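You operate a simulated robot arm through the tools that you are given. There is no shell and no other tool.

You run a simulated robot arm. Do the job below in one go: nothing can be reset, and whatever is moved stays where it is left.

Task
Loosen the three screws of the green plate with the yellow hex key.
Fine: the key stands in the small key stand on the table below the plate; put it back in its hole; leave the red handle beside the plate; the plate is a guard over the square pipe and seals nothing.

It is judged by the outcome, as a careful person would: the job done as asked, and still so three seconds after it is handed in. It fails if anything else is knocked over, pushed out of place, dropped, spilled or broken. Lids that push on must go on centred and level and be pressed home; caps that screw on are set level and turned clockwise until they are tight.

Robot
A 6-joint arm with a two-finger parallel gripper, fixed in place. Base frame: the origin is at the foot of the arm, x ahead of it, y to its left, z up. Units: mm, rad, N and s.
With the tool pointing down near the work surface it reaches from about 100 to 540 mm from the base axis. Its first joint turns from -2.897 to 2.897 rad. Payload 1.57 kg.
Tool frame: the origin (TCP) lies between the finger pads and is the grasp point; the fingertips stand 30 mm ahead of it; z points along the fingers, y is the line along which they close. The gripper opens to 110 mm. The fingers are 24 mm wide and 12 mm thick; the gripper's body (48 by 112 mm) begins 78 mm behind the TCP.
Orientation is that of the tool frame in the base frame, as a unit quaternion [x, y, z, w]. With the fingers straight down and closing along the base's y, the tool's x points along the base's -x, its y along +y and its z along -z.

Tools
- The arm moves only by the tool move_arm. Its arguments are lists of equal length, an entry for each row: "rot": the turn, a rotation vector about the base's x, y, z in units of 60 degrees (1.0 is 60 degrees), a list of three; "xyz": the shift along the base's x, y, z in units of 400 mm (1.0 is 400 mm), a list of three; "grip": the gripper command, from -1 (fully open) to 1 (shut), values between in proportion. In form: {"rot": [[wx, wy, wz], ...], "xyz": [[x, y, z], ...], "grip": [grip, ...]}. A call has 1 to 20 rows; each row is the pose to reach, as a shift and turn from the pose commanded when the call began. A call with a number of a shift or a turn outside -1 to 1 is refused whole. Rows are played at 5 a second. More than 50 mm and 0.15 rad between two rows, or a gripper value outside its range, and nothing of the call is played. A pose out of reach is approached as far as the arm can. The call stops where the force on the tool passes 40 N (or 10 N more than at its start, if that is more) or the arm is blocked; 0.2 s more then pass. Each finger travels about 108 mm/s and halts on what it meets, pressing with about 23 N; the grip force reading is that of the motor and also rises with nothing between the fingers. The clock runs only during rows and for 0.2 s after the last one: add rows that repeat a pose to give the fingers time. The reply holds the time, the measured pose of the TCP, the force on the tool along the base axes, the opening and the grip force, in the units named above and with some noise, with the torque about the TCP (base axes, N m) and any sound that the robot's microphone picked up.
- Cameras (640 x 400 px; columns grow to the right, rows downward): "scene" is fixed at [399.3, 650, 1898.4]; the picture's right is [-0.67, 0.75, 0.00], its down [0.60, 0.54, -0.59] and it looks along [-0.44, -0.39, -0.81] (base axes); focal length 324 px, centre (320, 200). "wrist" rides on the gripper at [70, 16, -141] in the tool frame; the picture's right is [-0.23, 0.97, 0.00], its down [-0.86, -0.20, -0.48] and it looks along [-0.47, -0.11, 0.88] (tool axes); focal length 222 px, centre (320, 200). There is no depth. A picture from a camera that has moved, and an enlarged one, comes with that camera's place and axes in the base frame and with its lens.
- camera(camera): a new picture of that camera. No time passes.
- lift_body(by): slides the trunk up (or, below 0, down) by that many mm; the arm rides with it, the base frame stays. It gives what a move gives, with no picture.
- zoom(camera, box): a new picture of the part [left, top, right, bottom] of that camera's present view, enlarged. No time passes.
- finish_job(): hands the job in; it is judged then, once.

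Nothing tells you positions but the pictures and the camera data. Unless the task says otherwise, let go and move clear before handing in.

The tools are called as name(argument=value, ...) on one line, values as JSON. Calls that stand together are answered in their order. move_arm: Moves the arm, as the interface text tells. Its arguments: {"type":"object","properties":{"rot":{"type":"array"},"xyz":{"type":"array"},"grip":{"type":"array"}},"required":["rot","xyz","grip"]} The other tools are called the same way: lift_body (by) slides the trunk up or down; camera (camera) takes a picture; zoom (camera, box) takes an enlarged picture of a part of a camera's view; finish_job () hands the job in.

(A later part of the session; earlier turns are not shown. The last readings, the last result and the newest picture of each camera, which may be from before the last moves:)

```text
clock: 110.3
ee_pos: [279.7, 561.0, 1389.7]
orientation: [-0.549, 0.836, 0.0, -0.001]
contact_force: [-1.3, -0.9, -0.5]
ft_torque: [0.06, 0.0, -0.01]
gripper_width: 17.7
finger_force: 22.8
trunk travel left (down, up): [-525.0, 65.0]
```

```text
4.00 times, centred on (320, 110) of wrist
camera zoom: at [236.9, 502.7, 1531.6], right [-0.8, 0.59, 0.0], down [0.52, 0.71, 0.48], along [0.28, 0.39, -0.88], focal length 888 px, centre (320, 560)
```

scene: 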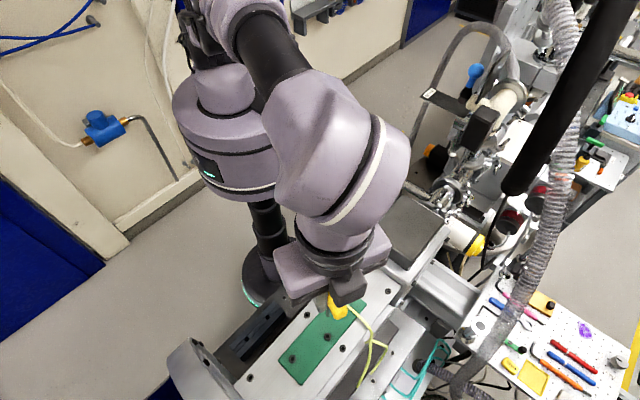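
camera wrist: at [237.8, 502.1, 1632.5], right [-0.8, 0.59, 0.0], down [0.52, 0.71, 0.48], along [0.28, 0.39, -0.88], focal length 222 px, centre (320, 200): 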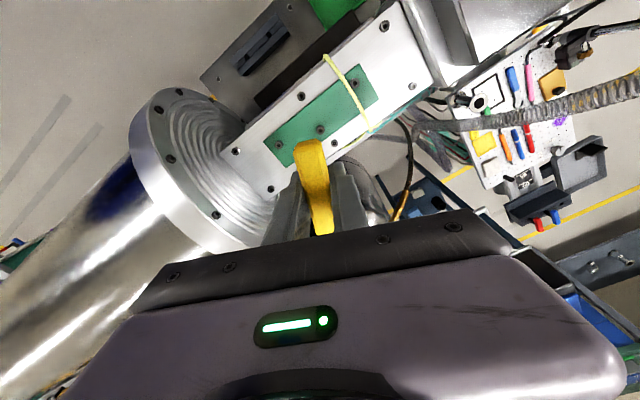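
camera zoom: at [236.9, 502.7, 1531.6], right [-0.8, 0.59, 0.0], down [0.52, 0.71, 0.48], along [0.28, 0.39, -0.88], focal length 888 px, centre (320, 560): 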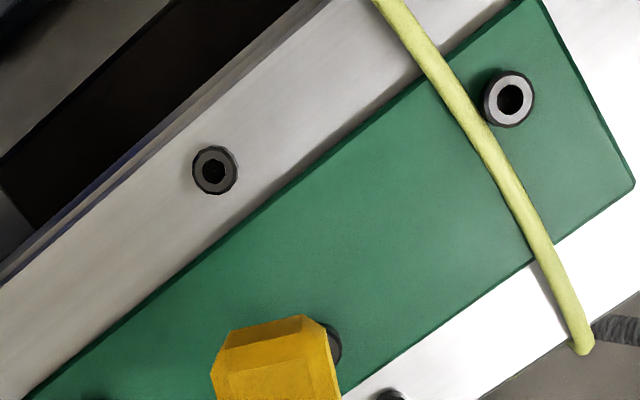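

The tip is within about 0.5 mm of the S2 socket. I'll lower further with a tiny correction.

move_arm(rot=[[0, 0, 0], [0, 0, 0], [0, 0, 0], [0, 0, 0], [0, 0, 0]], xyz=[[-0.001, 0.001, -0.01], [-0.001, 0.001, -0.02], [-0.001, 0.001, -0.03], [-0.001, 0.001, -0.04], [-0.001, 0.001, -0.04]], grip=[1, 1, 1, 1, 1])

zoom(camera="scene", box=[318, 325, 338, 345])

```text
clock: 111.5
ee_pos: [279.9, 562.3, 1373.5]
orientation: [-0.548, 0.836, 0.001, -0.001]
contact_force: [-0.6, 0.1, -1.1]
ft_torque: [-0.04, 0.03, 0.01]
gripper_width: 17.5
finger_force: 23.0
trunk travel left (down, up): [-525.0, 65.0]
```

```text
16.00 times, centred on (328, 335) of scene
camera zoom: at [399.3, 650.0, 1898.4], right [-0.67, 0.75, 0.0], down [0.6, 0.54, -0.59], along [-0.44, -0.39, -0.81], focal length 5190 px, centre (192, -1960)
```

zoom: 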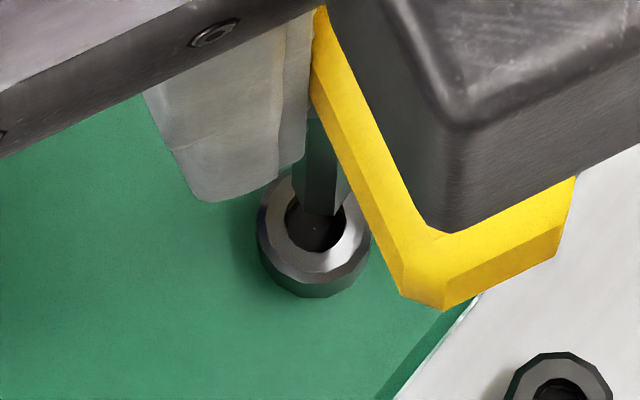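

move_arm(rot=[[0, 0, 0], [0, 0, 0], [0, 0, 0], [0, 0, 0], [0, 0, 0]], xyz=[[0.0008, -0.0008, -0.005], [0.0008, -0.0008, -0.01], [0.0008, -0.0008, -0.015], [0.0008, -0.0008, -0.02], [0.0008, -0.0008, -0.02]], grip=[1, 1, 1, 1, 1])

zoom(camera="scene", box=[318, 325, 338, 345])

```text
clock: 112.7
ee_pos: [280.5, 563.0, 1364.9]
orientation: [-0.55, 0.835, 0.001, 0.0]
contact_force: [1.3, -0.1, -3.4]
ft_torque: [0.03, -0.12, 0.01]
gripper_width: 17.5
finger_force: 23.0
trunk travel left (down, up): [-525.0, 65.0]
```

```text
16.00 times, centred on (328, 335) of scene
camera zoom: at [399.3, 650.0, 1898.4], right [-0.67, 0.75, 0.0], down [0.6, 0.54, -0.59], along [-0.44, -0.39, -0.81], focal length 5190 px, centre (192, -1960)
```

zoom: 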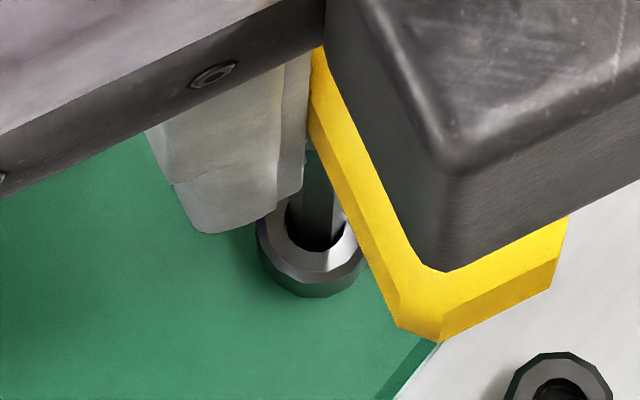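

The tip appears to be entering the socket. I'll continue down in 1 mm steps.

move_arm(rot=[[0, 0, 0], [0, 0, 0], [0, 0, 0], [0, 0, 0], [0, 0, 0]], xyz=[[0, 0, -0.0025], [0, 0, -0.005], [0, 0, -0.0075], [0, 0, -0.01], [0, 0, -0.01]], grip=[1, 1, 1, 1, 1])

zoom(camera="scene", box=[318, 325, 338, 345])

```text
clock: 113.9
ee_pos: [280.0, 562.2, 1363.5]
orientation: [-0.549, 0.836, 0.001, 0.0]
contact_force: [0.7, 3.1, 6.0]
ft_torque: [0.25, -0.14, -0.01]
gripper_width: 17.6
finger_force: 22.9
trunk travel left (down, up): [-525.0, 65.0]
```

```text
16.00 times, centred on (328, 335) of scene
camera zoom: at [399.3, 650.0, 1898.4], right [-0.67, 0.75, 0.0], down [0.6, 0.54, -0.59], along [-0.44, -0.39, -0.81], focal length 5190 px, centre (192, -1960)
```

zoom: 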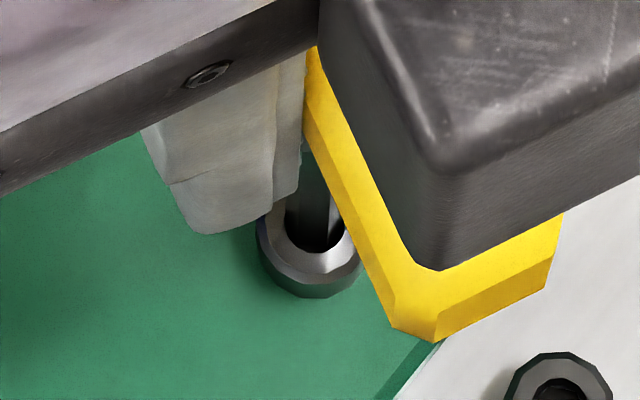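

move_arm(rot=[[0, 0, 0], [0, 0, 0], [0, 0, 0], [0, 0, 0]], xyz=[[0, -0.001, -0.0025], [0, -0.002, -0.005], [0, -0.002, -0.0075], [0, -0.002, -0.0075]], grip=[1, 1, 1, 1])

zoom(camera="scene", box=[318, 325, 338, 345])

```text
clock: 114.9
ee_pos: [279.3, 559.4, 1359.4]
orientation: [-0.549, 0.836, 0.001, 0.001]
contact_force: [0.8, -0.3, 18.9]
ft_torque: [0.02, -0.07, -0.01]
gripper_width: 17.6
finger_force: 23.4
trunk travel left (down, up): [-525.0, 65.0]
```

```text
16.00 times, centred on (328, 335) of scene
camera zoom: at [399.3, 650.0, 1898.4], right [-0.67, 0.75, 0.0], down [0.6, 0.54, -0.59], along [-0.44, -0.39, -0.81], focal length 5190 px, centre (192, -1960)
```

zoom: 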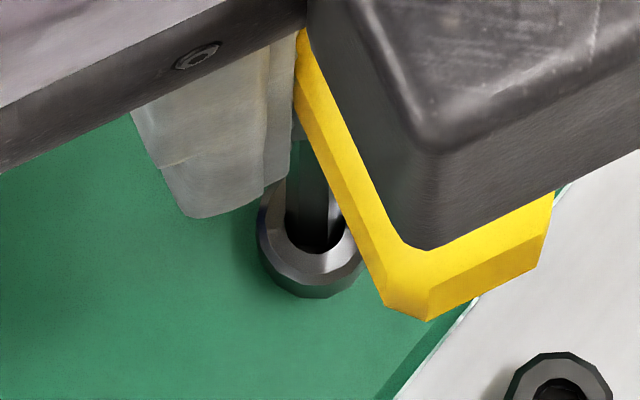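

The key is captured in the socket and bottomed out, with about 19 N down and almost no side load. I'll ease the load and turn slowly counter-clockwise, watching torque and sound.

move_arm(rot=[[0, 0, 0], [0, 0, 0.05], [0, 0, 0.1], [0, 0, 0.15], [0, 0, 0.2], [0, 0, 0.25], [0, 0, 0.3]], xyz=[[0, 0, 0.002], [0, 0, 0.002], [0, 0, 0.002], [0, 0, 0.002], [0, 0, 0.002], [0, 0, 0.002], [0, 0, 0.002]], grip=[1, 1, 1, 1, 1, 1, 1])

zoom(camera="scene", box=[310, 315, 345, 350])

zoom(camera="wrist", box=[250, 80, 390, 200])

```text
clock: 116.5
ee_pos: [278.9, 559.9, 1359.0]
orientation: [-0.674, 0.738, 0.001, 0.0]
contact_force: [2.0, 0.7, 14.7]
ft_torque: [0.06, -0.17, -0.03]
gripper_width: 17.4
finger_force: 22.8
trunk travel left (down, up): [-525.0, 65.0]
```

```text
11.43 times, centred on (328, 332) of scene
camera zoom: at [399.3, 650.0, 1898.4], right [-0.67, 0.75, 0.0], down [0.6, 0.54, -0.59], along [-0.44, -0.39, -0.81], focal length 3707 px, centre (234, -1314)
```

zoom: 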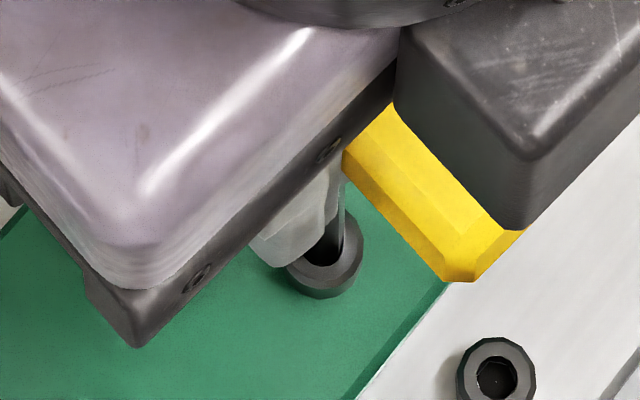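

```text
3.33 times, centred on (320, 140) of wrist
camera zoom: at [255.7, 491.1, 1501.5], right [-0.95, 0.32, 0.0], down [0.28, 0.83, 0.48], along [0.15, 0.46, -0.88], focal length 740 px, centre (320, 400)
```

zoom: 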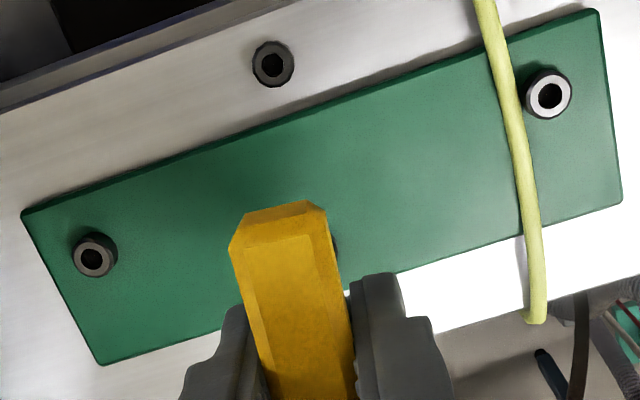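

move_arm(rot=[[0, 0, 0.06], [0, 0, 0.12], [0, 0, 0.18], [0, 0, 0.24], [0, 0, 0.3], [0, 0, 0.36], [0, 0, 0.42], [0, 0, 0.48], [0, 0, 0.54], [0, 0, 0.6]], xyz=[[0, 0, 0], [0, 0, 0], [0, 0, 0], [0, 0, 0], [0, 0, 0], [0, 0, 0], [0, 0, 0], [0, 0, 0], [0, 0, 0], [0, 0, 0]], grip=[1, 1, 1, 1, 1, 1, 1, 1, 1, 1])

zoom(camera="scene", box=[310, 315, 345, 350])

zoom(camera="wrist", box=[250, 80, 390, 200])

```text
clock: 118.7
ee_pos: [279.6, 559.4, 1359.5]
orientation: [0.869, -0.494, 0.0, 0.0]
contact_force: [2.0, 2.1, 16.5]
ft_torque: [0.2, -0.27, -0.07]
gripper_width: 17.3
finger_force: 23.4
trunk travel left (down, up): [-525.0, 65.0]
```

```text
11.43 times, centred on (328, 332) of scene
camera zoom: at [399.3, 650.0, 1898.4], right [-0.67, 0.75, 0.0], down [0.6, 0.54, -0.59], along [-0.44, -0.39, -0.81], focal length 3707 px, centre (234, -1314)
```

zoom: 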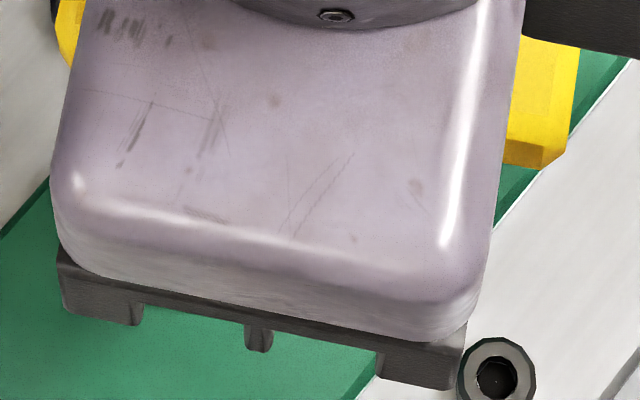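

```text
3.33 times, centred on (320, 140) of wrist
camera zoom: at [300.2, 490.5, 1501.6], right [-0.95, -0.3, 0.0], down [-0.26, 0.84, 0.48], along [-0.15, 0.46, -0.88], focal length 740 px, centre (320, 400)
```

zoom: 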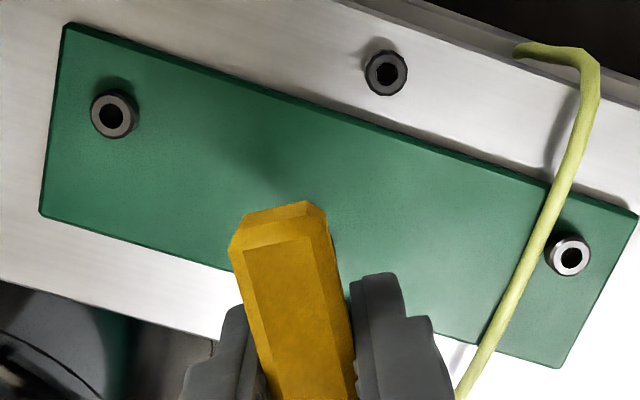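

move_arm(rot=[[0, 0, 0.06], [0, 0, 0.12], [0, 0, 0.18], [0, 0, 0.24], [0, 0, 0.3], [0, 0, 0.36], [0, 0, 0.42], [0, 0, 0.48], [0, 0, 0.54], [0, 0, 0.6], [0, 0, 0.66], [0, 0, 0.72], [0, 0, 0.78], [0, 0, 0.84], [0, 0, 0.9], [0, 0, 0.96], [0, 0, 1.0]], xyz=[[0, 0, 0], [0, 0, 0], [0, 0, 0], [0, 0, 0], [0, 0, 0], [0, 0, 0], [0, 0, 0], [0, 0, 0], [0, 0, 0], [0, 0, 0], [0, 0, 0], [0, 0, 0], [0, 0, 0], [0, 0, 0], [0, 0, 0], [0, 0, 0], [0, 0, 0]], grip=[1, 1, 1, 1, 1, 1, 1, 1, 1, 1, 1, 1, 1, 1, 1, 1, 1])

zoom(camera="scene", box=[305, 310, 350, 355])

zoom(camera="wrist", box=[250, 80, 390, 200])

```text
clock: 122.3
ee_pos: [280.1, 558.8, 1359.7]
orientation: [1.0, 0.007, 0.0, 0.001]
contact_force: [2.2, 0.4, 14.1]
ft_torque: [0.09, -0.17, -0.06]
gripper_width: 17.6
finger_force: 22.9
trunk travel left (down, up): [-525.0, 65.0]
```

```text
8.89 times, centred on (328, 332) of scene
camera zoom: at [399.3, 650.0, 1898.4], right [-0.67, 0.75, 0.0], down [0.6, 0.54, -0.59], along [-0.44, -0.39, -0.81], focal length 2884 px, centre (253, -978)
```

zoom: 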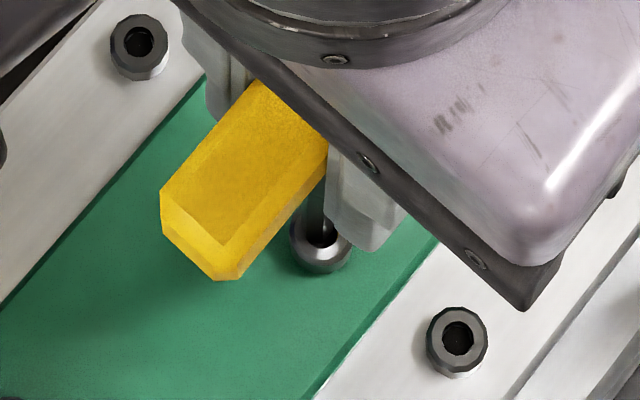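

```text
3.33 times, centred on (320, 140) of wrist
camera zoom: at [348.4, 543.9, 1501.5], right [-0.22, -0.98, 0.0], down [-0.86, 0.19, 0.48], along [-0.47, 0.1, -0.88], focal length 740 px, centre (320, 400)
```

zoom: 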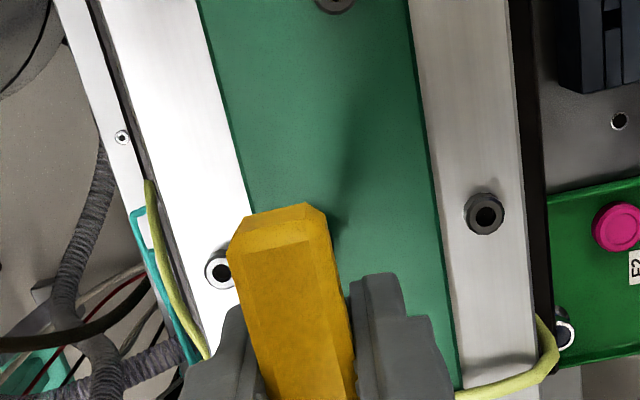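

move_arm(rot=[[0, 0, 0.06], [0, 0, 0.12], [0, 0, 0.18], [0, 0, 0.24], [0, 0, 0.3], [0, 0, 0.36], [0, 0, 0.42], [0, 0, 0.48], [0, 0, 0.54], [0, 0, 0.6], [0, 0, 0.66], [0, 0, 0.72], [0, 0, 0.78], [0, 0, 0.84], [0, 0, 0.9], [0, 0, 0.96], [0, 0, 1.0]], xyz=[[0, 0, 0], [0, 0, 0], [0, 0, 0], [0, 0, 0], [0, 0, 0], [0, 0, 0], [0, 0, 0], [0, 0, 0], [0, 0, 0], [0, 0, 0], [0, 0, 0], [0, 0, 0], [0, 0, 0], [0, 0, 0], [0, 0, 0], [0, 0, 0], [0, 0, 0]], grip=[1, 1, 1, 1, 1, 1, 1, 1, 1, 1, 1, 1, 1, 1, 1, 1, 1])

zoom(camera="scene", box=[318, 325, 338, 345])

zoom(camera="wrist", box=[250, 80, 390, 200])

camera(camera="scene")

```text
clock: 125.9
ee_pos: [199.3, 526.6, 1324.3]
orientation: [0.885, 0.463, 0.044, 0.009]
contact_force: [0.1, -1.7, 12.3]
ft_torque: [0.24, -0.38, -0.02]
gripper_width: 17.6
finger_force: 23.6
out of reach, approached as far as the arm can: row 11, 12, 13, 14, 15, 16, 17
trunk travel left (down, up): [-525.0, 65.0]
```

```text
16.00 times, centred on (328, 335) of scene
camera zoom: at [399.3, 650.0, 1898.4], right [-0.67, 0.75, 0.0], down [0.6, 0.54, -0.59], along [-0.44, -0.39, -0.81], focal length 5190 px, centre (192, -1960)
```

zoom: 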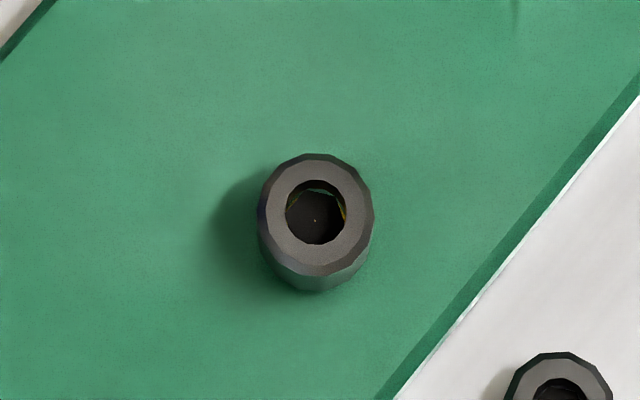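

```text
3.33 times, centred on (320, 140) of wrist
camera zoom: at [240.1, 570.8, 1471.4], right [0.67, -0.74, 0.04], down [-0.69, -0.6, 0.41], along [-0.28, -0.3, -0.91], focal length 740 px, centre (320, 400)
```

zoom: 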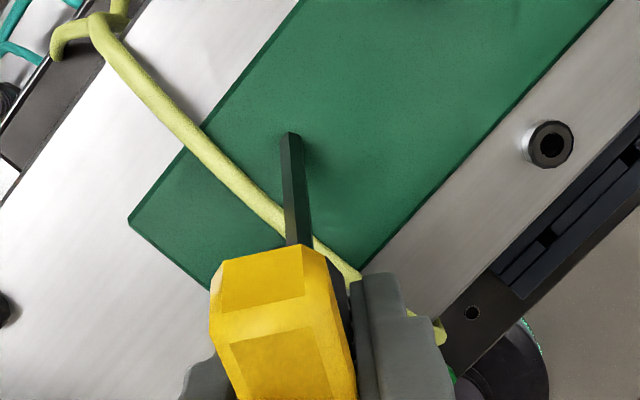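

```text
taken
```

scene: 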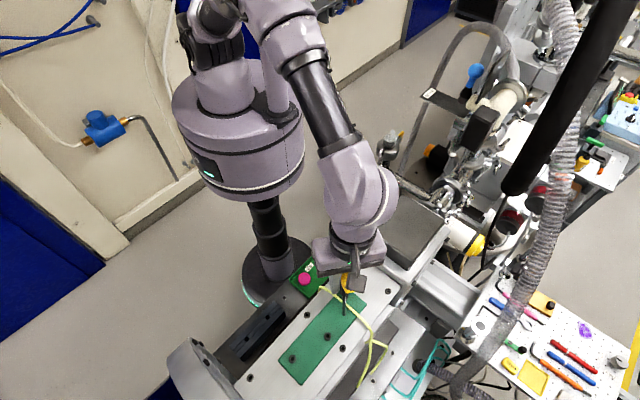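

The wrist limit is at about 216° and the arm drifted off, pulling the key out of S2, though it's still gripped. The safest move is to raise everything straight up with the trunk before anything else.

lift_body(by=65)

camera(camera="wrist")

camera(camera="scene")

zoom(camera="scene", box=[310, 240, 380, 310])

```text
clock: 127.0
ee_pos: [200.5, 528.1, 1389.7]
orientation: [0.885, 0.463, 0.042, 0.009]
contact_force: [-0.5, 0.3, -1.4]
ft_torque: [-0.01, 0.0, 0.02]
gripper_width: 17.4
finger_force: 23.3
trunk travel left (down, up): [-590.0, 0.0]
```

```text
taken
camera wrist: at [240.7, 572.2, 1535.8], right [0.67, -0.74, 0.04], down [-0.69, -0.6, 0.41], along [-0.28, -0.3, -0.91], focal length 222 px, centre (320, 200)
```

wrist: 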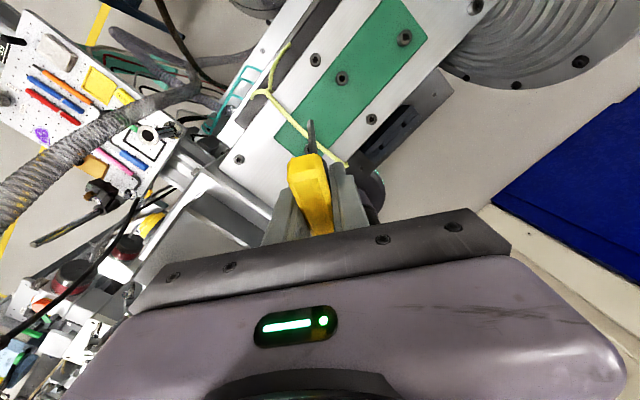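

```text
taken
```

scene: 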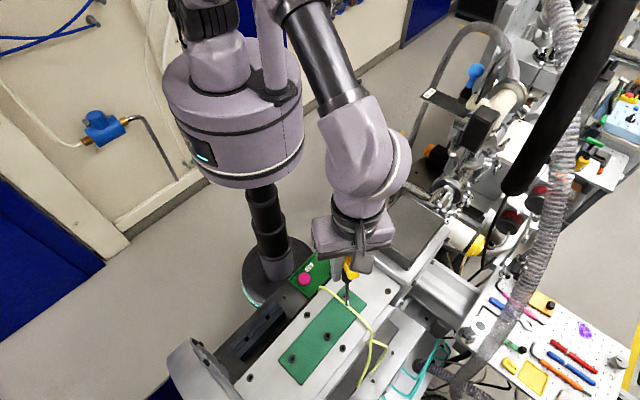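

```text
5.71 times, centred on (345, 275) of scene
camera zoom: at [399.3, 650.0, 1898.4], right [-0.67, 0.75, 0.0], down [0.6, 0.54, -0.59], along [-0.44, -0.39, -0.81], focal length 1854 px, centre (177, -229)
```

zoom: 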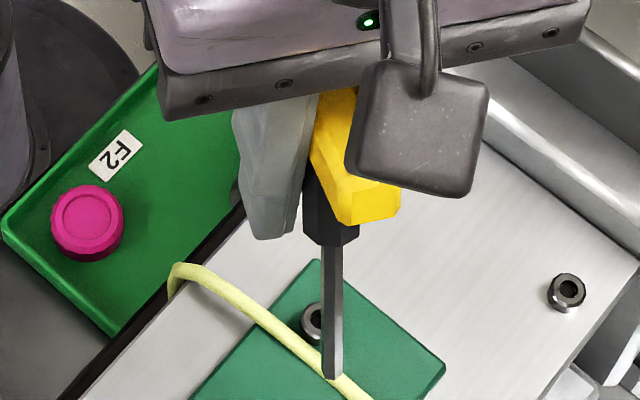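

The key is still gripped and in clear air, and the hose and S1 look untouched. I'll send a zero move to see what the command reference is now.

move_arm(rot=[[0, 0, 0]], xyz=[[0, 0, 0]], grip=[1])

zoom(camera="wrist", box=[250, 80, 390, 240])

```text
clock: 127.4
ee_pos: [200.3, 527.5, 1389.3]
orientation: [0.885, 0.464, 0.042, 0.01]
contact_force: [0.8, 0.4, -0.3]
ft_torque: [0.0, 0.0, -0.02]
gripper_width: 17.5
finger_force: 23.3
trunk travel left (down, up): [-590.0, 0.0]
```

```text
2.50 times, centred on (320, 160) of wrist
camera zoom: at [240.7, 572.4, 1535.9], right [0.67, -0.74, 0.04], down [-0.69, -0.6, 0.41], along [-0.28, -0.3, -0.91], focal length 555 px, centre (320, 300)
```

zoom: 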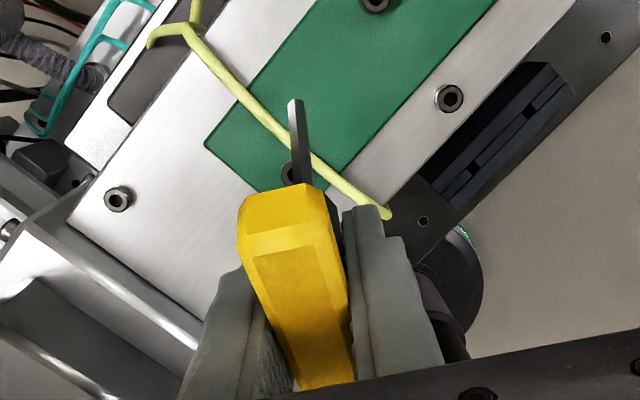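

The command reference has reset to the reached pose. I'll lift a bit more and straighten the tool, then unwind the yaw slowly.

move_arm(rot=[[0, 0, 0], [0, 0, 0], [-0.007, 0.026, 0], [-0.0146, 0.0527, 0], [-0.0219, 0.0791, 0], [-0.0219, 0.0791, 0]], xyz=[[0, 0, 0.05], [0, 0, 0.1], [0, 0, 0.15], [0, 0, 0.15], [0, 0, 0.15], [0, 0, 0.15]], grip=[1, 1, 1, 1, 1, 1])

move_arm(rot=[[0, 0, -0.06], [0, 0, -0.12], [0, 0, -0.18], [0, 0, -0.24], [0, 0, -0.3], [0, 0, -0.36], [0, 0, -0.42], [0, 0, -0.48], [0, 0, -0.54], [0, 0, -0.6], [0, 0, -0.66], [0, 0, -0.72], [0, 0, -0.78], [0, 0, -0.84], [0, 0, -0.9], [0, 0, -0.96], [0, 0, -1.0]], xyz=[[0, 0, 0], [0, 0, 0], [0, 0, 0], [0, 0, 0], [0, 0, 0], [0, 0, 0], [0, 0, 0], [0, 0, 0], [0, 0, 0], [0, 0, 0], [0, 0, 0], [0, 0, 0], [0, 0, 0], [0, 0, 0], [0, 0, 0], [0, 0, 0], [0, 0, 0]], grip=[1, 1, 1, 1, 1, 1, 1, 1, 1, 1, 1, 1, 1, 1, 1, 1, 1])

zoom(camera="wrist", box=[240, 80, 400, 240])

```text
clock: 128.8
ee_pos: [181.5, 520.3, 1438.2]
orientation: [0.888, 0.457, 0.04, 0.009]
contact_force: [0.0, -0.4, -0.5]
ft_torque: [0.03, 0.04, 0.0]
gripper_width: 17.3
finger_force: 23.2
out of reach, approached as far as the arm can: row 2, 3, 4, 5, 6
trunk travel left (down, up): [-590.0, 0.0]
```

```text
clock: 132.4
ee_pos: [181.7, 521.2, 1437.7]
orientation: [0.998, -0.049, 0.03, 0.027]
contact_force: [0.2, -0.9, -0.9]
ft_torque: [-0.02, -0.02, 0.0]
gripper_width: 17.5
finger_force: 23.4
trunk travel left (down, up): [-590.0, 0.0]
```

```text
2.50 times, centred on (320, 160) of wrist
camera zoom: at [240.5, 504.8, 1584.0], right [-0.32, -0.95, 0.04], down [-0.86, 0.31, 0.41], along [-0.4, 0.1, -0.91], focal length 555 px, centre (320, 300)
```

zoom: 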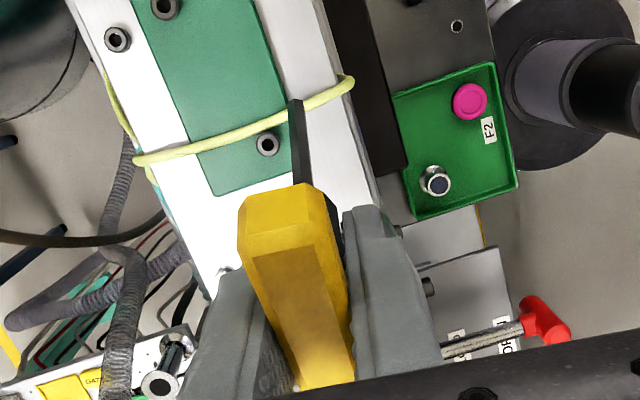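

move_arm(rot=[[0.0272, 0.0274, 0], [0.0543, 0.0547, 0], [0.0543, 0.0547, 0]], xyz=[[0.02, 0, 0], [0.04, 0, 0], [0.05, 0, 0]], grip=[1, 1, 1])

move_arm(rot=[[0, 0, -0.06], [0, 0, -0.12], [0, 0, -0.18], [0, 0, -0.24], [0, 0, -0.3], [0, 0, -0.36], [0, 0, -0.42], [0, 0, -0.48], [0, 0, -0.54], [0, 0, -0.6], [0, 0, -0.66], [0, 0, -0.72], [0, 0, -0.78], [0, 0, -0.84], [0, 0, -0.9], [0, 0, -0.96], [0, 0, -1.0]], xyz=[[0, 0, 0], [0, 0, 0], [0, 0, 0], [0, 0, 0], [0, 0, 0], [0, 0, 0], [0, 0, 0], [0, 0, 0], [0, 0, 0], [0, 0, 0], [0, 0, 0], [0, 0, 0], [0, 0, 0], [0, 0, 0], [0, 0, 0], [0, 0, 0], [0, 0, 0]], grip=[1, 1, 1, 1, 1, 1, 1, 1, 1, 1, 1, 1, 1, 1, 1, 1, 1])

move_arm(rot=[[0, 0, -0.06], [0, 0, -0.12], [0, 0, -0.18], [0, 0, -0.24], [0, 0, -0.3], [0, 0, -0.36], [0, 0, -0.42], [0, 0, -0.48], [0, 0, -0.54], [0, 0, -0.6], [0, 0, -0.66], [0, 0, -0.72], [0, 0, -0.78], [0, 0, -0.78]], xyz=[[0, 0, 0], [0, 0, 0], [0, 0, 0], [0, 0, 0], [0, 0, 0], [0, 0, 0], [0, 0, 0], [0, 0, 0], [0, 0, 0], [0, 0, 0], [0, 0, 0], [0, 0, 0], [0, 0, 0], [0, 0, 0]], grip=[1, 1, 1, 1, 1, 1, 1, 1, 1, 1, 1, 1, 1, 1])

zoom(camera="wrist", box=[240, 80, 400, 240])

camera(camera="scene")

```text
clock: 133.2
ee_pos: [201.2, 520.0, 1437.7]
orientation: [0.999, -0.048, 0.0, 0.001]
contact_force: [-0.4, 0.2, -0.5]
ft_torque: [-0.01, -0.01, 0.01]
gripper_width: 17.6
finger_force: 23.2
trunk travel left (down, up): [-590.0, 0.0]
```

```text
clock: 136.8
ee_pos: [201.6, 520.6, 1438.1]
orientation: [0.84, -0.542, 0.0, 0.0]
contact_force: [-0.3, -0.4, -0.4]
ft_torque: [0.03, 0.0, 0.01]
gripper_width: 17.3
finger_force: 23.5
trunk travel left (down, up): [-590.0, 0.0]
```

```text
clock: 139.8
ee_pos: [200.6, 521.1, 1437.1]
orientation: [-0.556, 0.831, 0.0, 0.0]
contact_force: [-0.6, -1.2, -0.5]
ft_torque: [-0.03, 0.01, -0.01]
gripper_width: 17.3
finger_force: 23.0
trunk travel left (down, up): [-590.0, 0.0]
```

```text
2.50 times, centred on (320, 160) of wrist
camera zoom: at [159.3, 461.6, 1579.2], right [-0.81, 0.58, 0.0], down [0.51, 0.71, 0.48], along [0.28, 0.39, -0.88], focal length 555 px, centre (320, 300)
```

zoom: 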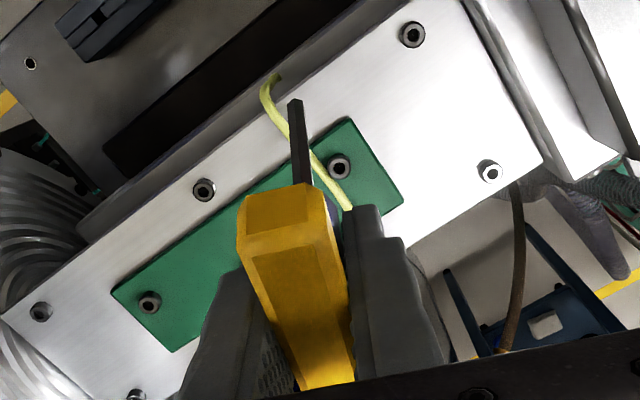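

```text
taken
```

scene: 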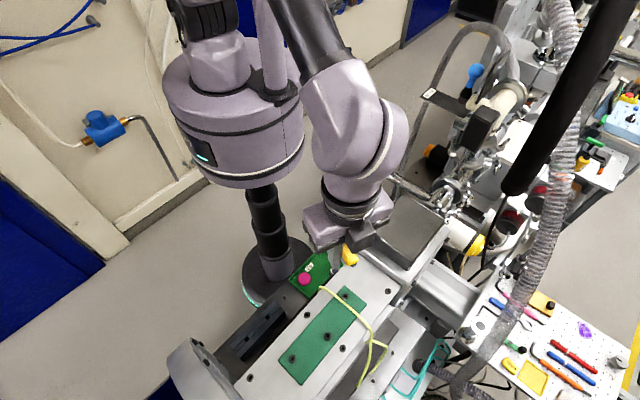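

The slow yaw held fine, but the key has pitched about 22° in the grip. First I'll inspect the screw heads and hose for changes.

zoom(camera="scene", box=[318, 325, 338, 345])

zoom(camera="scene", box=[285, 347, 305, 367])

zoom(camera="scene", box=[280, 270, 400, 390])

```text
16.00 times, centred on (328, 335) of scene
camera zoom: at [399.3, 650.0, 1898.4], right [-0.67, 0.75, 0.0], down [0.6, 0.54, -0.59], along [-0.44, -0.39, -0.81], focal length 5190 px, centre (192, -1960)
```

zoom: 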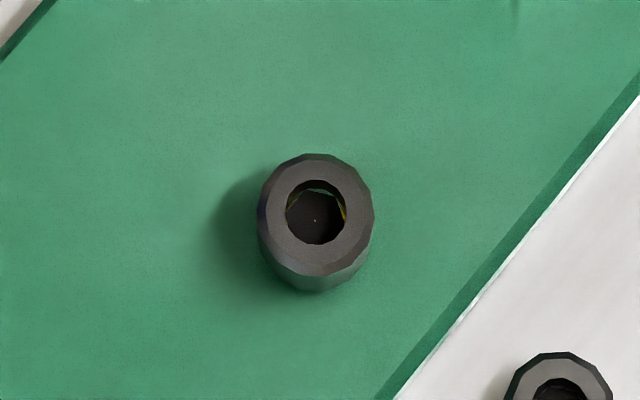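

```text
16.00 times, centred on (295, 357) of scene
camera zoom: at [399.3, 650.0, 1898.4], right [-0.67, 0.75, 0.0], down [0.6, 0.54, -0.59], along [-0.44, -0.39, -0.81], focal length 5190 px, centre (720, -2312)
```

zoom: 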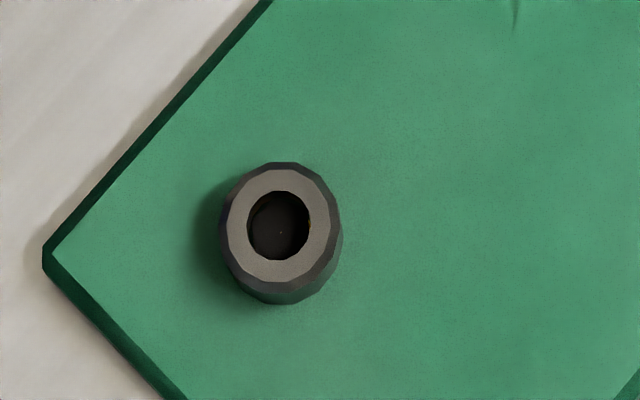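

```text
3.33 times, centred on (340, 330) of scene
camera zoom: at [399.3, 650.0, 1898.4], right [-0.67, 0.75, 0.0], down [0.6, 0.54, -0.59], along [-0.44, -0.39, -0.81], focal length 1081 px, centre (253, -233)
```

zoom: 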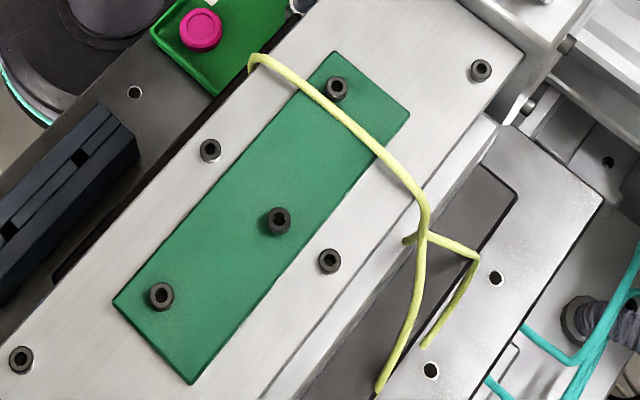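

S2's head has clearly risen about 1 mm and rotated, so it has been loosened, and the plate and hose are in place. I'll tilt the tool 22° so the pitched shank hangs vertical, and go back above S2 to re-square the key using the socket.

move_arm(rot=[[0, 0, 0], [0, 0, 0], [0.0424, -0.0175, 0], [0.0847, -0.035, 0], [0.1271, -0.0525, 0], [0.1695, -0.07, 0], [0.2118, -0.0875, 0], [0.2542, -0.105, 0], [0.2966, -0.1225, 0], [0.3389, -0.14, 0], [0.3389, -0.14, 0]], xyz=[[0, 0, 0.03], [0.02, 0.01, 0.06], [0.05, 0.02, 0.09], [0.08, 0.035, 0.12], [0.11, 0.05, 0.12], [0.14, 0.065, 0.12], [0.16, 0.08, 0.12], [0.18, 0.09, 0.12], [0.195, 0.0975, 0.12], [0.199, 0.0975, 0.12], [0.199, 0.0975, 0.12]], grip=[1, 1, 1, 1, 1, 1, 1, 1, 1, 1, 1])

lift_body(by=-65)

zoom(camera="scene", box=[300, 280, 370, 350])

camera(camera="wrist")

```text
clock: 142.2
ee_pos: [281.2, 561.0, 1485.9]
orientation: [-0.547, 0.815, 0.107, 0.159]
contact_force: [0.4, 0.5, -1.8]
ft_torque: [-0.01, -0.02, 0.02]
gripper_width: 17.5
finger_force: 22.9
trunk travel left (down, up): [-590.0, 0.0]
```

```text
clock: 143.2
ee_pos: [280.6, 560.3, 1420.8]
orientation: [-0.547, 0.815, 0.106, 0.158]
contact_force: [-0.7, -0.3, -1.0]
ft_torque: [0.02, 0.02, 0.01]
gripper_width: 17.2
finger_force: 23.2
trunk travel left (down, up): [-525.0, 65.0]
```

```text
5.71 times, centred on (335, 315) of scene
camera zoom: at [399.3, 650.0, 1898.4], right [-0.67, 0.75, 0.0], down [0.6, 0.54, -0.59], along [-0.44, -0.39, -0.81], focal length 1854 px, centre (234, -457)
```

zoom: 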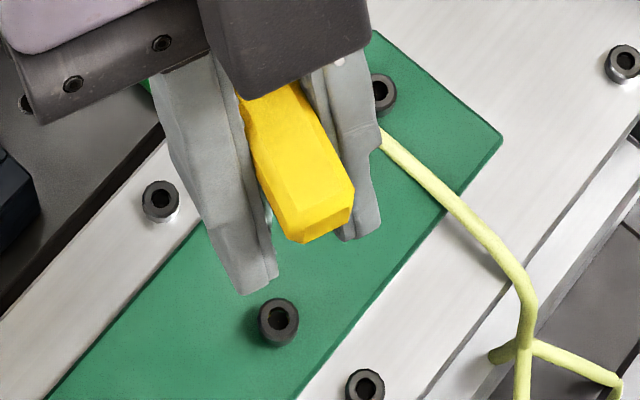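

```text
taken
camera wrist: at [220.7, 456.1, 1525.6], right [-0.82, 0.56, 0.08], down [0.42, 0.49, 0.76], along [0.39, 0.66, -0.64], focal length 222 px, centre (320, 200)
```

wrist: 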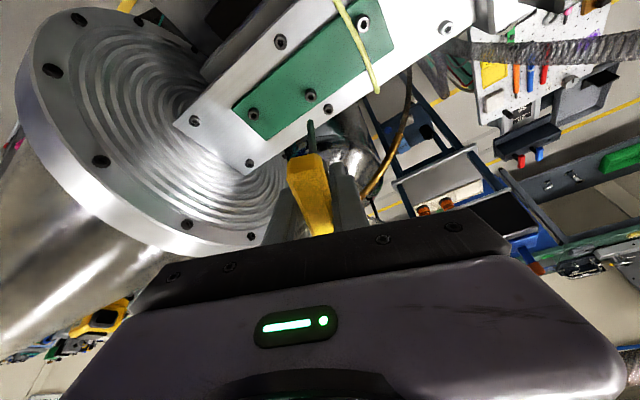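

zoom(camera="wrist", box=[270, 70, 370, 170])

zoom(camera="scene", box=[315, 300, 345, 330])

```text
4.00 times, centred on (320, 120) of wrist
camera zoom: at [220.7, 456.1, 1525.6], right [-0.82, 0.56, 0.08], down [0.42, 0.49, 0.76], along [0.39, 0.66, -0.64], focal length 888 px, centre (320, 520)
```

zoom: 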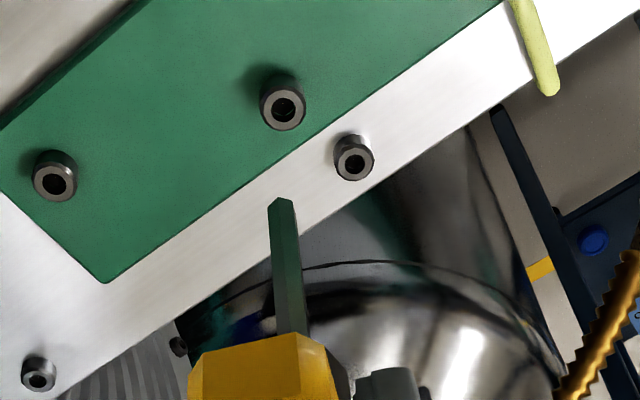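

```text
13.33 times, centred on (330, 315) of scene
camera zoom: at [399.3, 650.0, 1898.4], right [-0.67, 0.75, 0.0], down [0.6, 0.54, -0.59], along [-0.44, -0.39, -0.81], focal length 4325 px, centre (187, -1333)
```

zoom: 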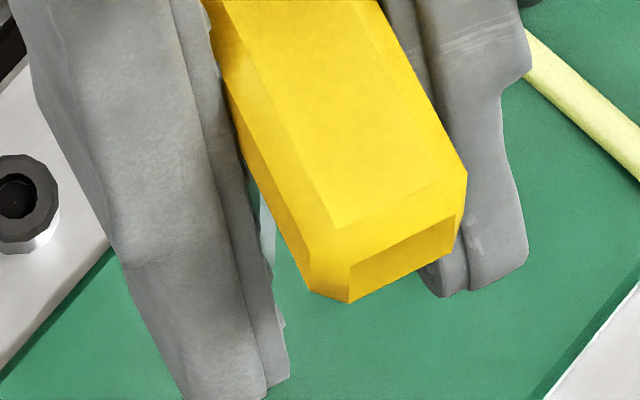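

The wrist camera now sees both the tip and S2. I'll shift by (−3.3, +2.4) mm and lower to just above the head.

move_arm(rot=[[0, 0, 0], [0, 0, 0], [0, 0, 0], [0, 0, 0], [0, 0, 0], [0, 0, 0]], xyz=[[-0.0083, 0.006, 0], [-0.0083, 0.006, -0.03], [-0.0083, 0.006, -0.06], [-0.0083, 0.006, -0.09], [-0.0083, 0.006, -0.105], [-0.0083, 0.006, -0.105]], grip=[1, 1, 1, 1, 1, 1])

zoom(camera="wrist", box=[280, 80, 350, 150])

zoom(camera="scene", box=[315, 320, 345, 350])

```text
clock: 144.6
ee_pos: [276.5, 561.2, 1377.9]
orientation: [-0.548, 0.815, 0.107, 0.159]
contact_force: [-0.8, -0.3, 0.0]
ft_torque: [0.03, -0.02, -0.01]
gripper_width: 17.6
finger_force: 23.8
trunk travel left (down, up): [-525.0, 65.0]
```

```text
5.71 times, centred on (315, 115) of wrist
camera zoom: at [216.9, 458.0, 1483.7], right [-0.82, 0.56, 0.08], down [0.42, 0.49, 0.76], along [0.39, 0.66, -0.64], focal length 1269 px, centre (349, 686)
```

zoom: 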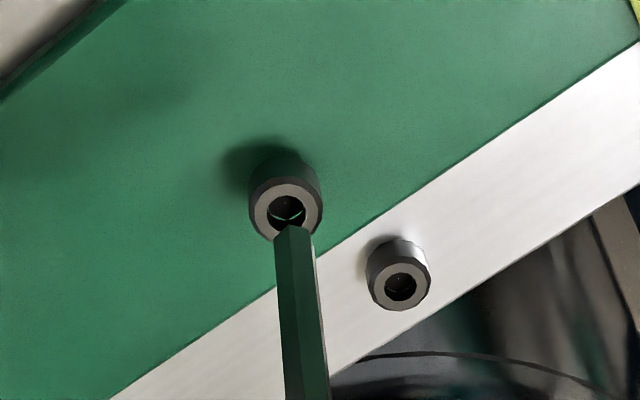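

```text
13.33 times, centred on (330, 335) of scene
camera zoom: at [399.3, 650.0, 1898.4], right [-0.67, 0.75, 0.0], down [0.6, 0.54, -0.59], along [-0.44, -0.39, -0.81], focal length 4325 px, centre (187, -1600)
```

zoom: 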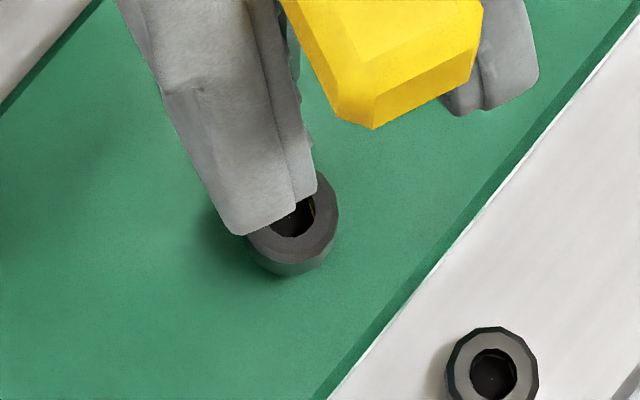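

move_arm(rot=[[0, 0, 0], [0, 0, 0], [0, 0, 0], [0, 0, 0], [0, 0, 0]], xyz=[[0.0018, -0.0018, 0], [0.0018, -0.0018, -0.006], [0.0018, -0.0018, -0.012], [0.0018, -0.0018, -0.017], [0.0018, -0.0018, -0.017]], grip=[1, 1, 1, 1, 1])

zoom(camera="wrist", box=[290, 90, 330, 130])

```text
clock: 145.8
ee_pos: [278.3, 561.6, 1370.9]
orientation: [-0.547, 0.815, 0.107, 0.158]
contact_force: [-0.6, -0.2, -0.2]
ft_torque: [-0.01, 0.0, -0.01]
gripper_width: 17.9
finger_force: 22.9
trunk travel left (down, up): [-525.0, 65.0]
```

```text
10.00 times, centred on (310, 110) of wrist
camera zoom: at [218.1, 457.7, 1476.4], right [-0.82, 0.56, 0.08], down [0.42, 0.49, 0.76], along [0.39, 0.66, -0.64], focal length 2221 px, centre (420, 1100)
```

zoom: 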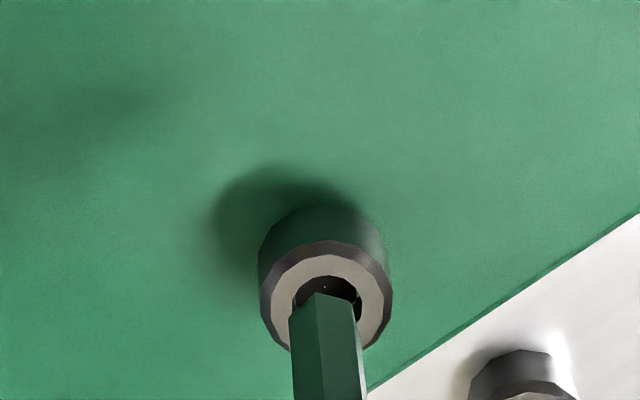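

move_arm(rot=[[0, 0, 0], [0, 0, 0], [0, 0, 0]], xyz=[[0.0003, 0.0023, 0.001], [0.0006, 0.0046, 0.001], [0.0006, 0.0046, 0.001]], grip=[1, 1, 1])

zoom(camera="wrist", box=[290, 90, 330, 130])

```text
clock: 146.6
ee_pos: [278.7, 562.7, 1372.1]
orientation: [-0.546, 0.816, 0.106, 0.159]
contact_force: [0.1, -0.1, 0.0]
ft_torque: [0.03, -0.01, 0.02]
gripper_width: 17.2
finger_force: 23.1
trunk travel left (down, up): [-525.0, 65.0]
```

```text
10.00 times, centred on (310, 110) of wrist
camera zoom: at [218.4, 459.5, 1477.2], right [-0.82, 0.56, 0.08], down [0.42, 0.49, 0.76], along [0.39, 0.66, -0.64], focal length 2221 px, centre (420, 1100)
```

zoom: 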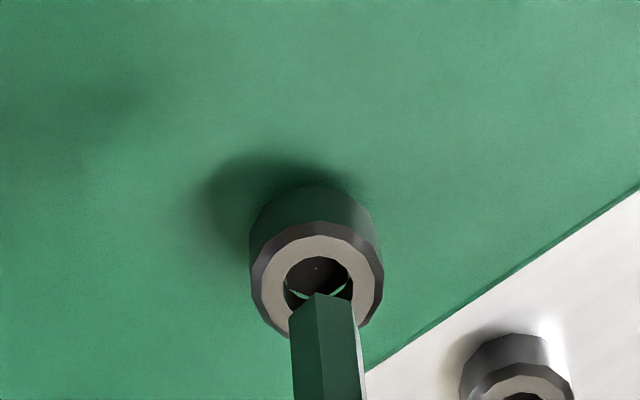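

move_arm(rot=[[0, 0, 0], [0, 0, 0], [0, 0, 0]], xyz=[[-0.0007, -0.0036, 0], [-0.0014, -0.0073, 0], [-0.0014, -0.0073, 0]], grip=[1, 1, 1])

zoom(camera="wrist", box=[290, 90, 330, 130])

```text
clock: 147.4
ee_pos: [278.0, 559.7, 1371.6]
orientation: [-0.547, 0.815, 0.107, 0.158]
contact_force: [0.1, -0.5, -1.0]
ft_torque: [-0.01, 0.02, 0.0]
gripper_width: 17.7
finger_force: 22.8
trunk travel left (down, up): [-525.0, 65.0]
```

```text
10.00 times, centred on (310, 110) of wrist
camera zoom: at [217.6, 456.6, 1476.7], right [-0.82, 0.56, 0.08], down [0.42, 0.49, 0.76], along [0.39, 0.66, -0.64], focal length 2221 px, centre (420, 1100)
```

zoom: 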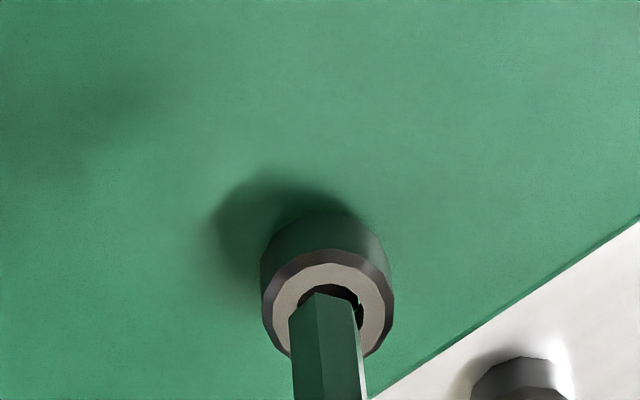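

move_arm(rot=[[0, 0, 0], [0, 0, 0], [0, 0, 0], [0, 0, 0], [0, 0, 0]], xyz=[[-0.001, 0.0007, 0], [-0.001, 0.0007, -0.004], [-0.001, 0.0007, -0.008], [-0.001, 0.0007, -0.012], [-0.001, 0.0007, -0.012]], grip=[1, 1, 1, 1, 1])

zoom(camera="wrist", box=[290, 90, 330, 130])

```text
clock: 148.6
ee_pos: [278.2, 559.7, 1366.6]
orientation: [-0.547, 0.815, 0.107, 0.159]
contact_force: [0.6, -0.3, -0.4]
ft_torque: [0.01, 0.0, 0.0]
gripper_width: 17.6
finger_force: 23.0
trunk travel left (down, up): [-525.0, 65.0]
```

```text
10.00 times, centred on (310, 110) of wrist
camera zoom: at [217.0, 456.5, 1471.6], right [-0.82, 0.56, 0.08], down [0.42, 0.49, 0.76], along [0.39, 0.66, -0.64], focal length 2221 px, centre (420, 1100)
```

zoom: 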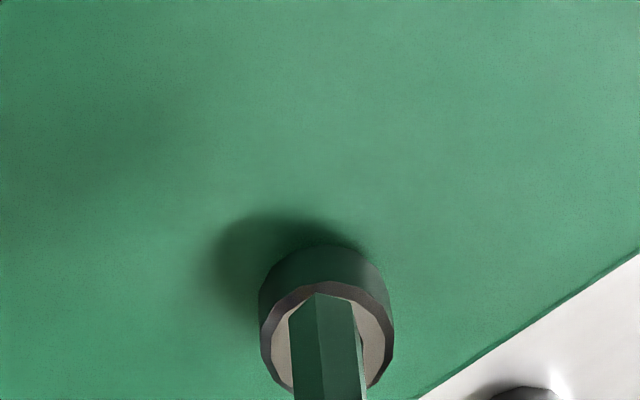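

move_arm(rot=[[0, 0, 0], [0, 0, 0], [0, 0, 0]], xyz=[[0.0014, 0.0035, 0], [0.0029, 0.007, 0], [0.0029, 0.007, 0]], grip=[1, 1, 1])

zoom(camera="wrist", box=[290, 90, 330, 130])

zoom(camera="scene", box=[315, 320, 345, 350])

```text
clock: 149.4
ee_pos: [279.4, 563.9, 1365.9]
orientation: [-0.547, 0.815, 0.106, 0.159]
contact_force: [0.5, -0.2, -0.5]
ft_torque: [0.03, 0.0, -0.01]
gripper_width: 17.4
finger_force: 22.4
trunk travel left (down, up): [-525.0, 65.0]
```

```text
10.00 times, centred on (310, 110) of wrist
camera zoom: at [218.7, 459.7, 1471.8], right [-0.82, 0.56, 0.08], down [0.42, 0.49, 0.76], along [0.39, 0.66, -0.64], focal length 2221 px, centre (420, 1100)
```

zoom: 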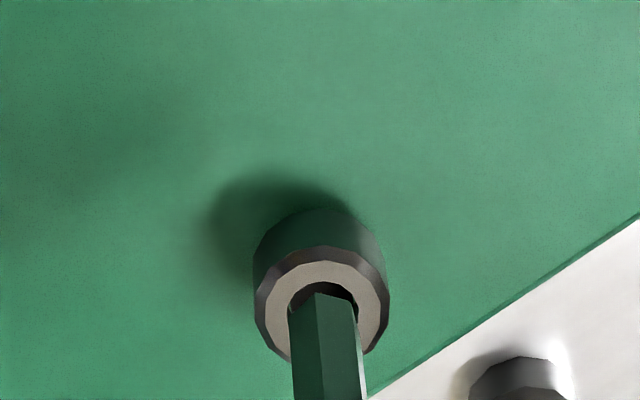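

```text
13.33 times, centred on (330, 335) of scene
camera zoom: at [399.3, 650.0, 1898.4], right [-0.67, 0.75, 0.0], down [0.6, 0.54, -0.59], along [-0.44, -0.39, -0.81], focal length 4325 px, centre (187, -1600)
```

zoom: 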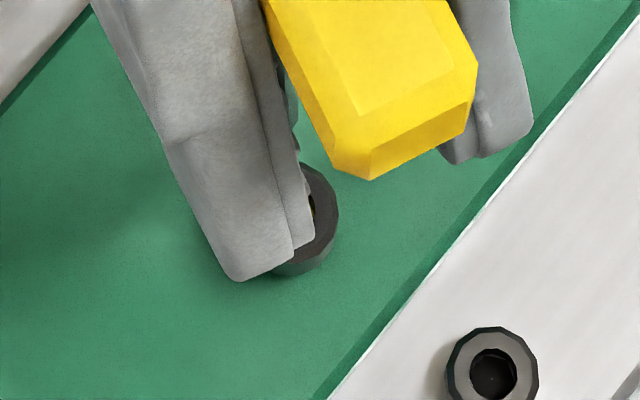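

move_arm(rot=[[0, 0, 0], [0, 0, 0], [0, 0, 0], [0, 0, 0]], xyz=[[0, 0, -0.002], [0, 0, -0.004], [0, 0, -0.006], [0, 0, -0.006]], grip=[1, 1, 1, 1])

zoom(camera="wrist", box=[290, 90, 330, 130])

```text
clock: 150.4
ee_pos: [278.1, 562.6, 1365.3]
orientation: [-0.546, 0.815, 0.106, 0.159]
contact_force: [0.2, -0.1, -0.7]
ft_torque: [0.02, 0.01, 0.01]
gripper_width: 17.5
finger_force: 23.4
trunk travel left (down, up): [-525.0, 65.0]
```

```text
10.00 times, centred on (310, 110) of wrist
camera zoom: at [218.7, 459.8, 1469.8], right [-0.82, 0.56, 0.08], down [0.42, 0.49, 0.76], along [0.39, 0.66, -0.64], focal length 2221 px, centre (420, 1100)
```

zoom: 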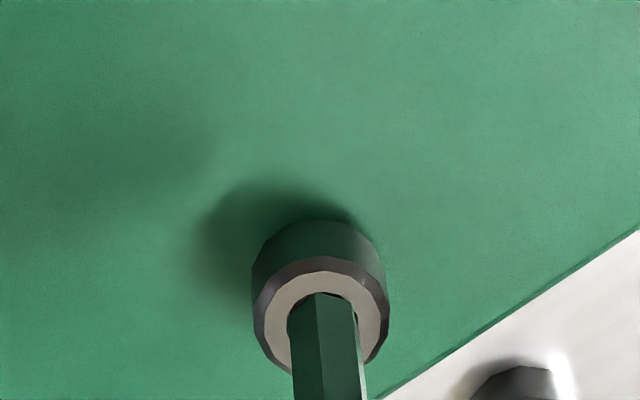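

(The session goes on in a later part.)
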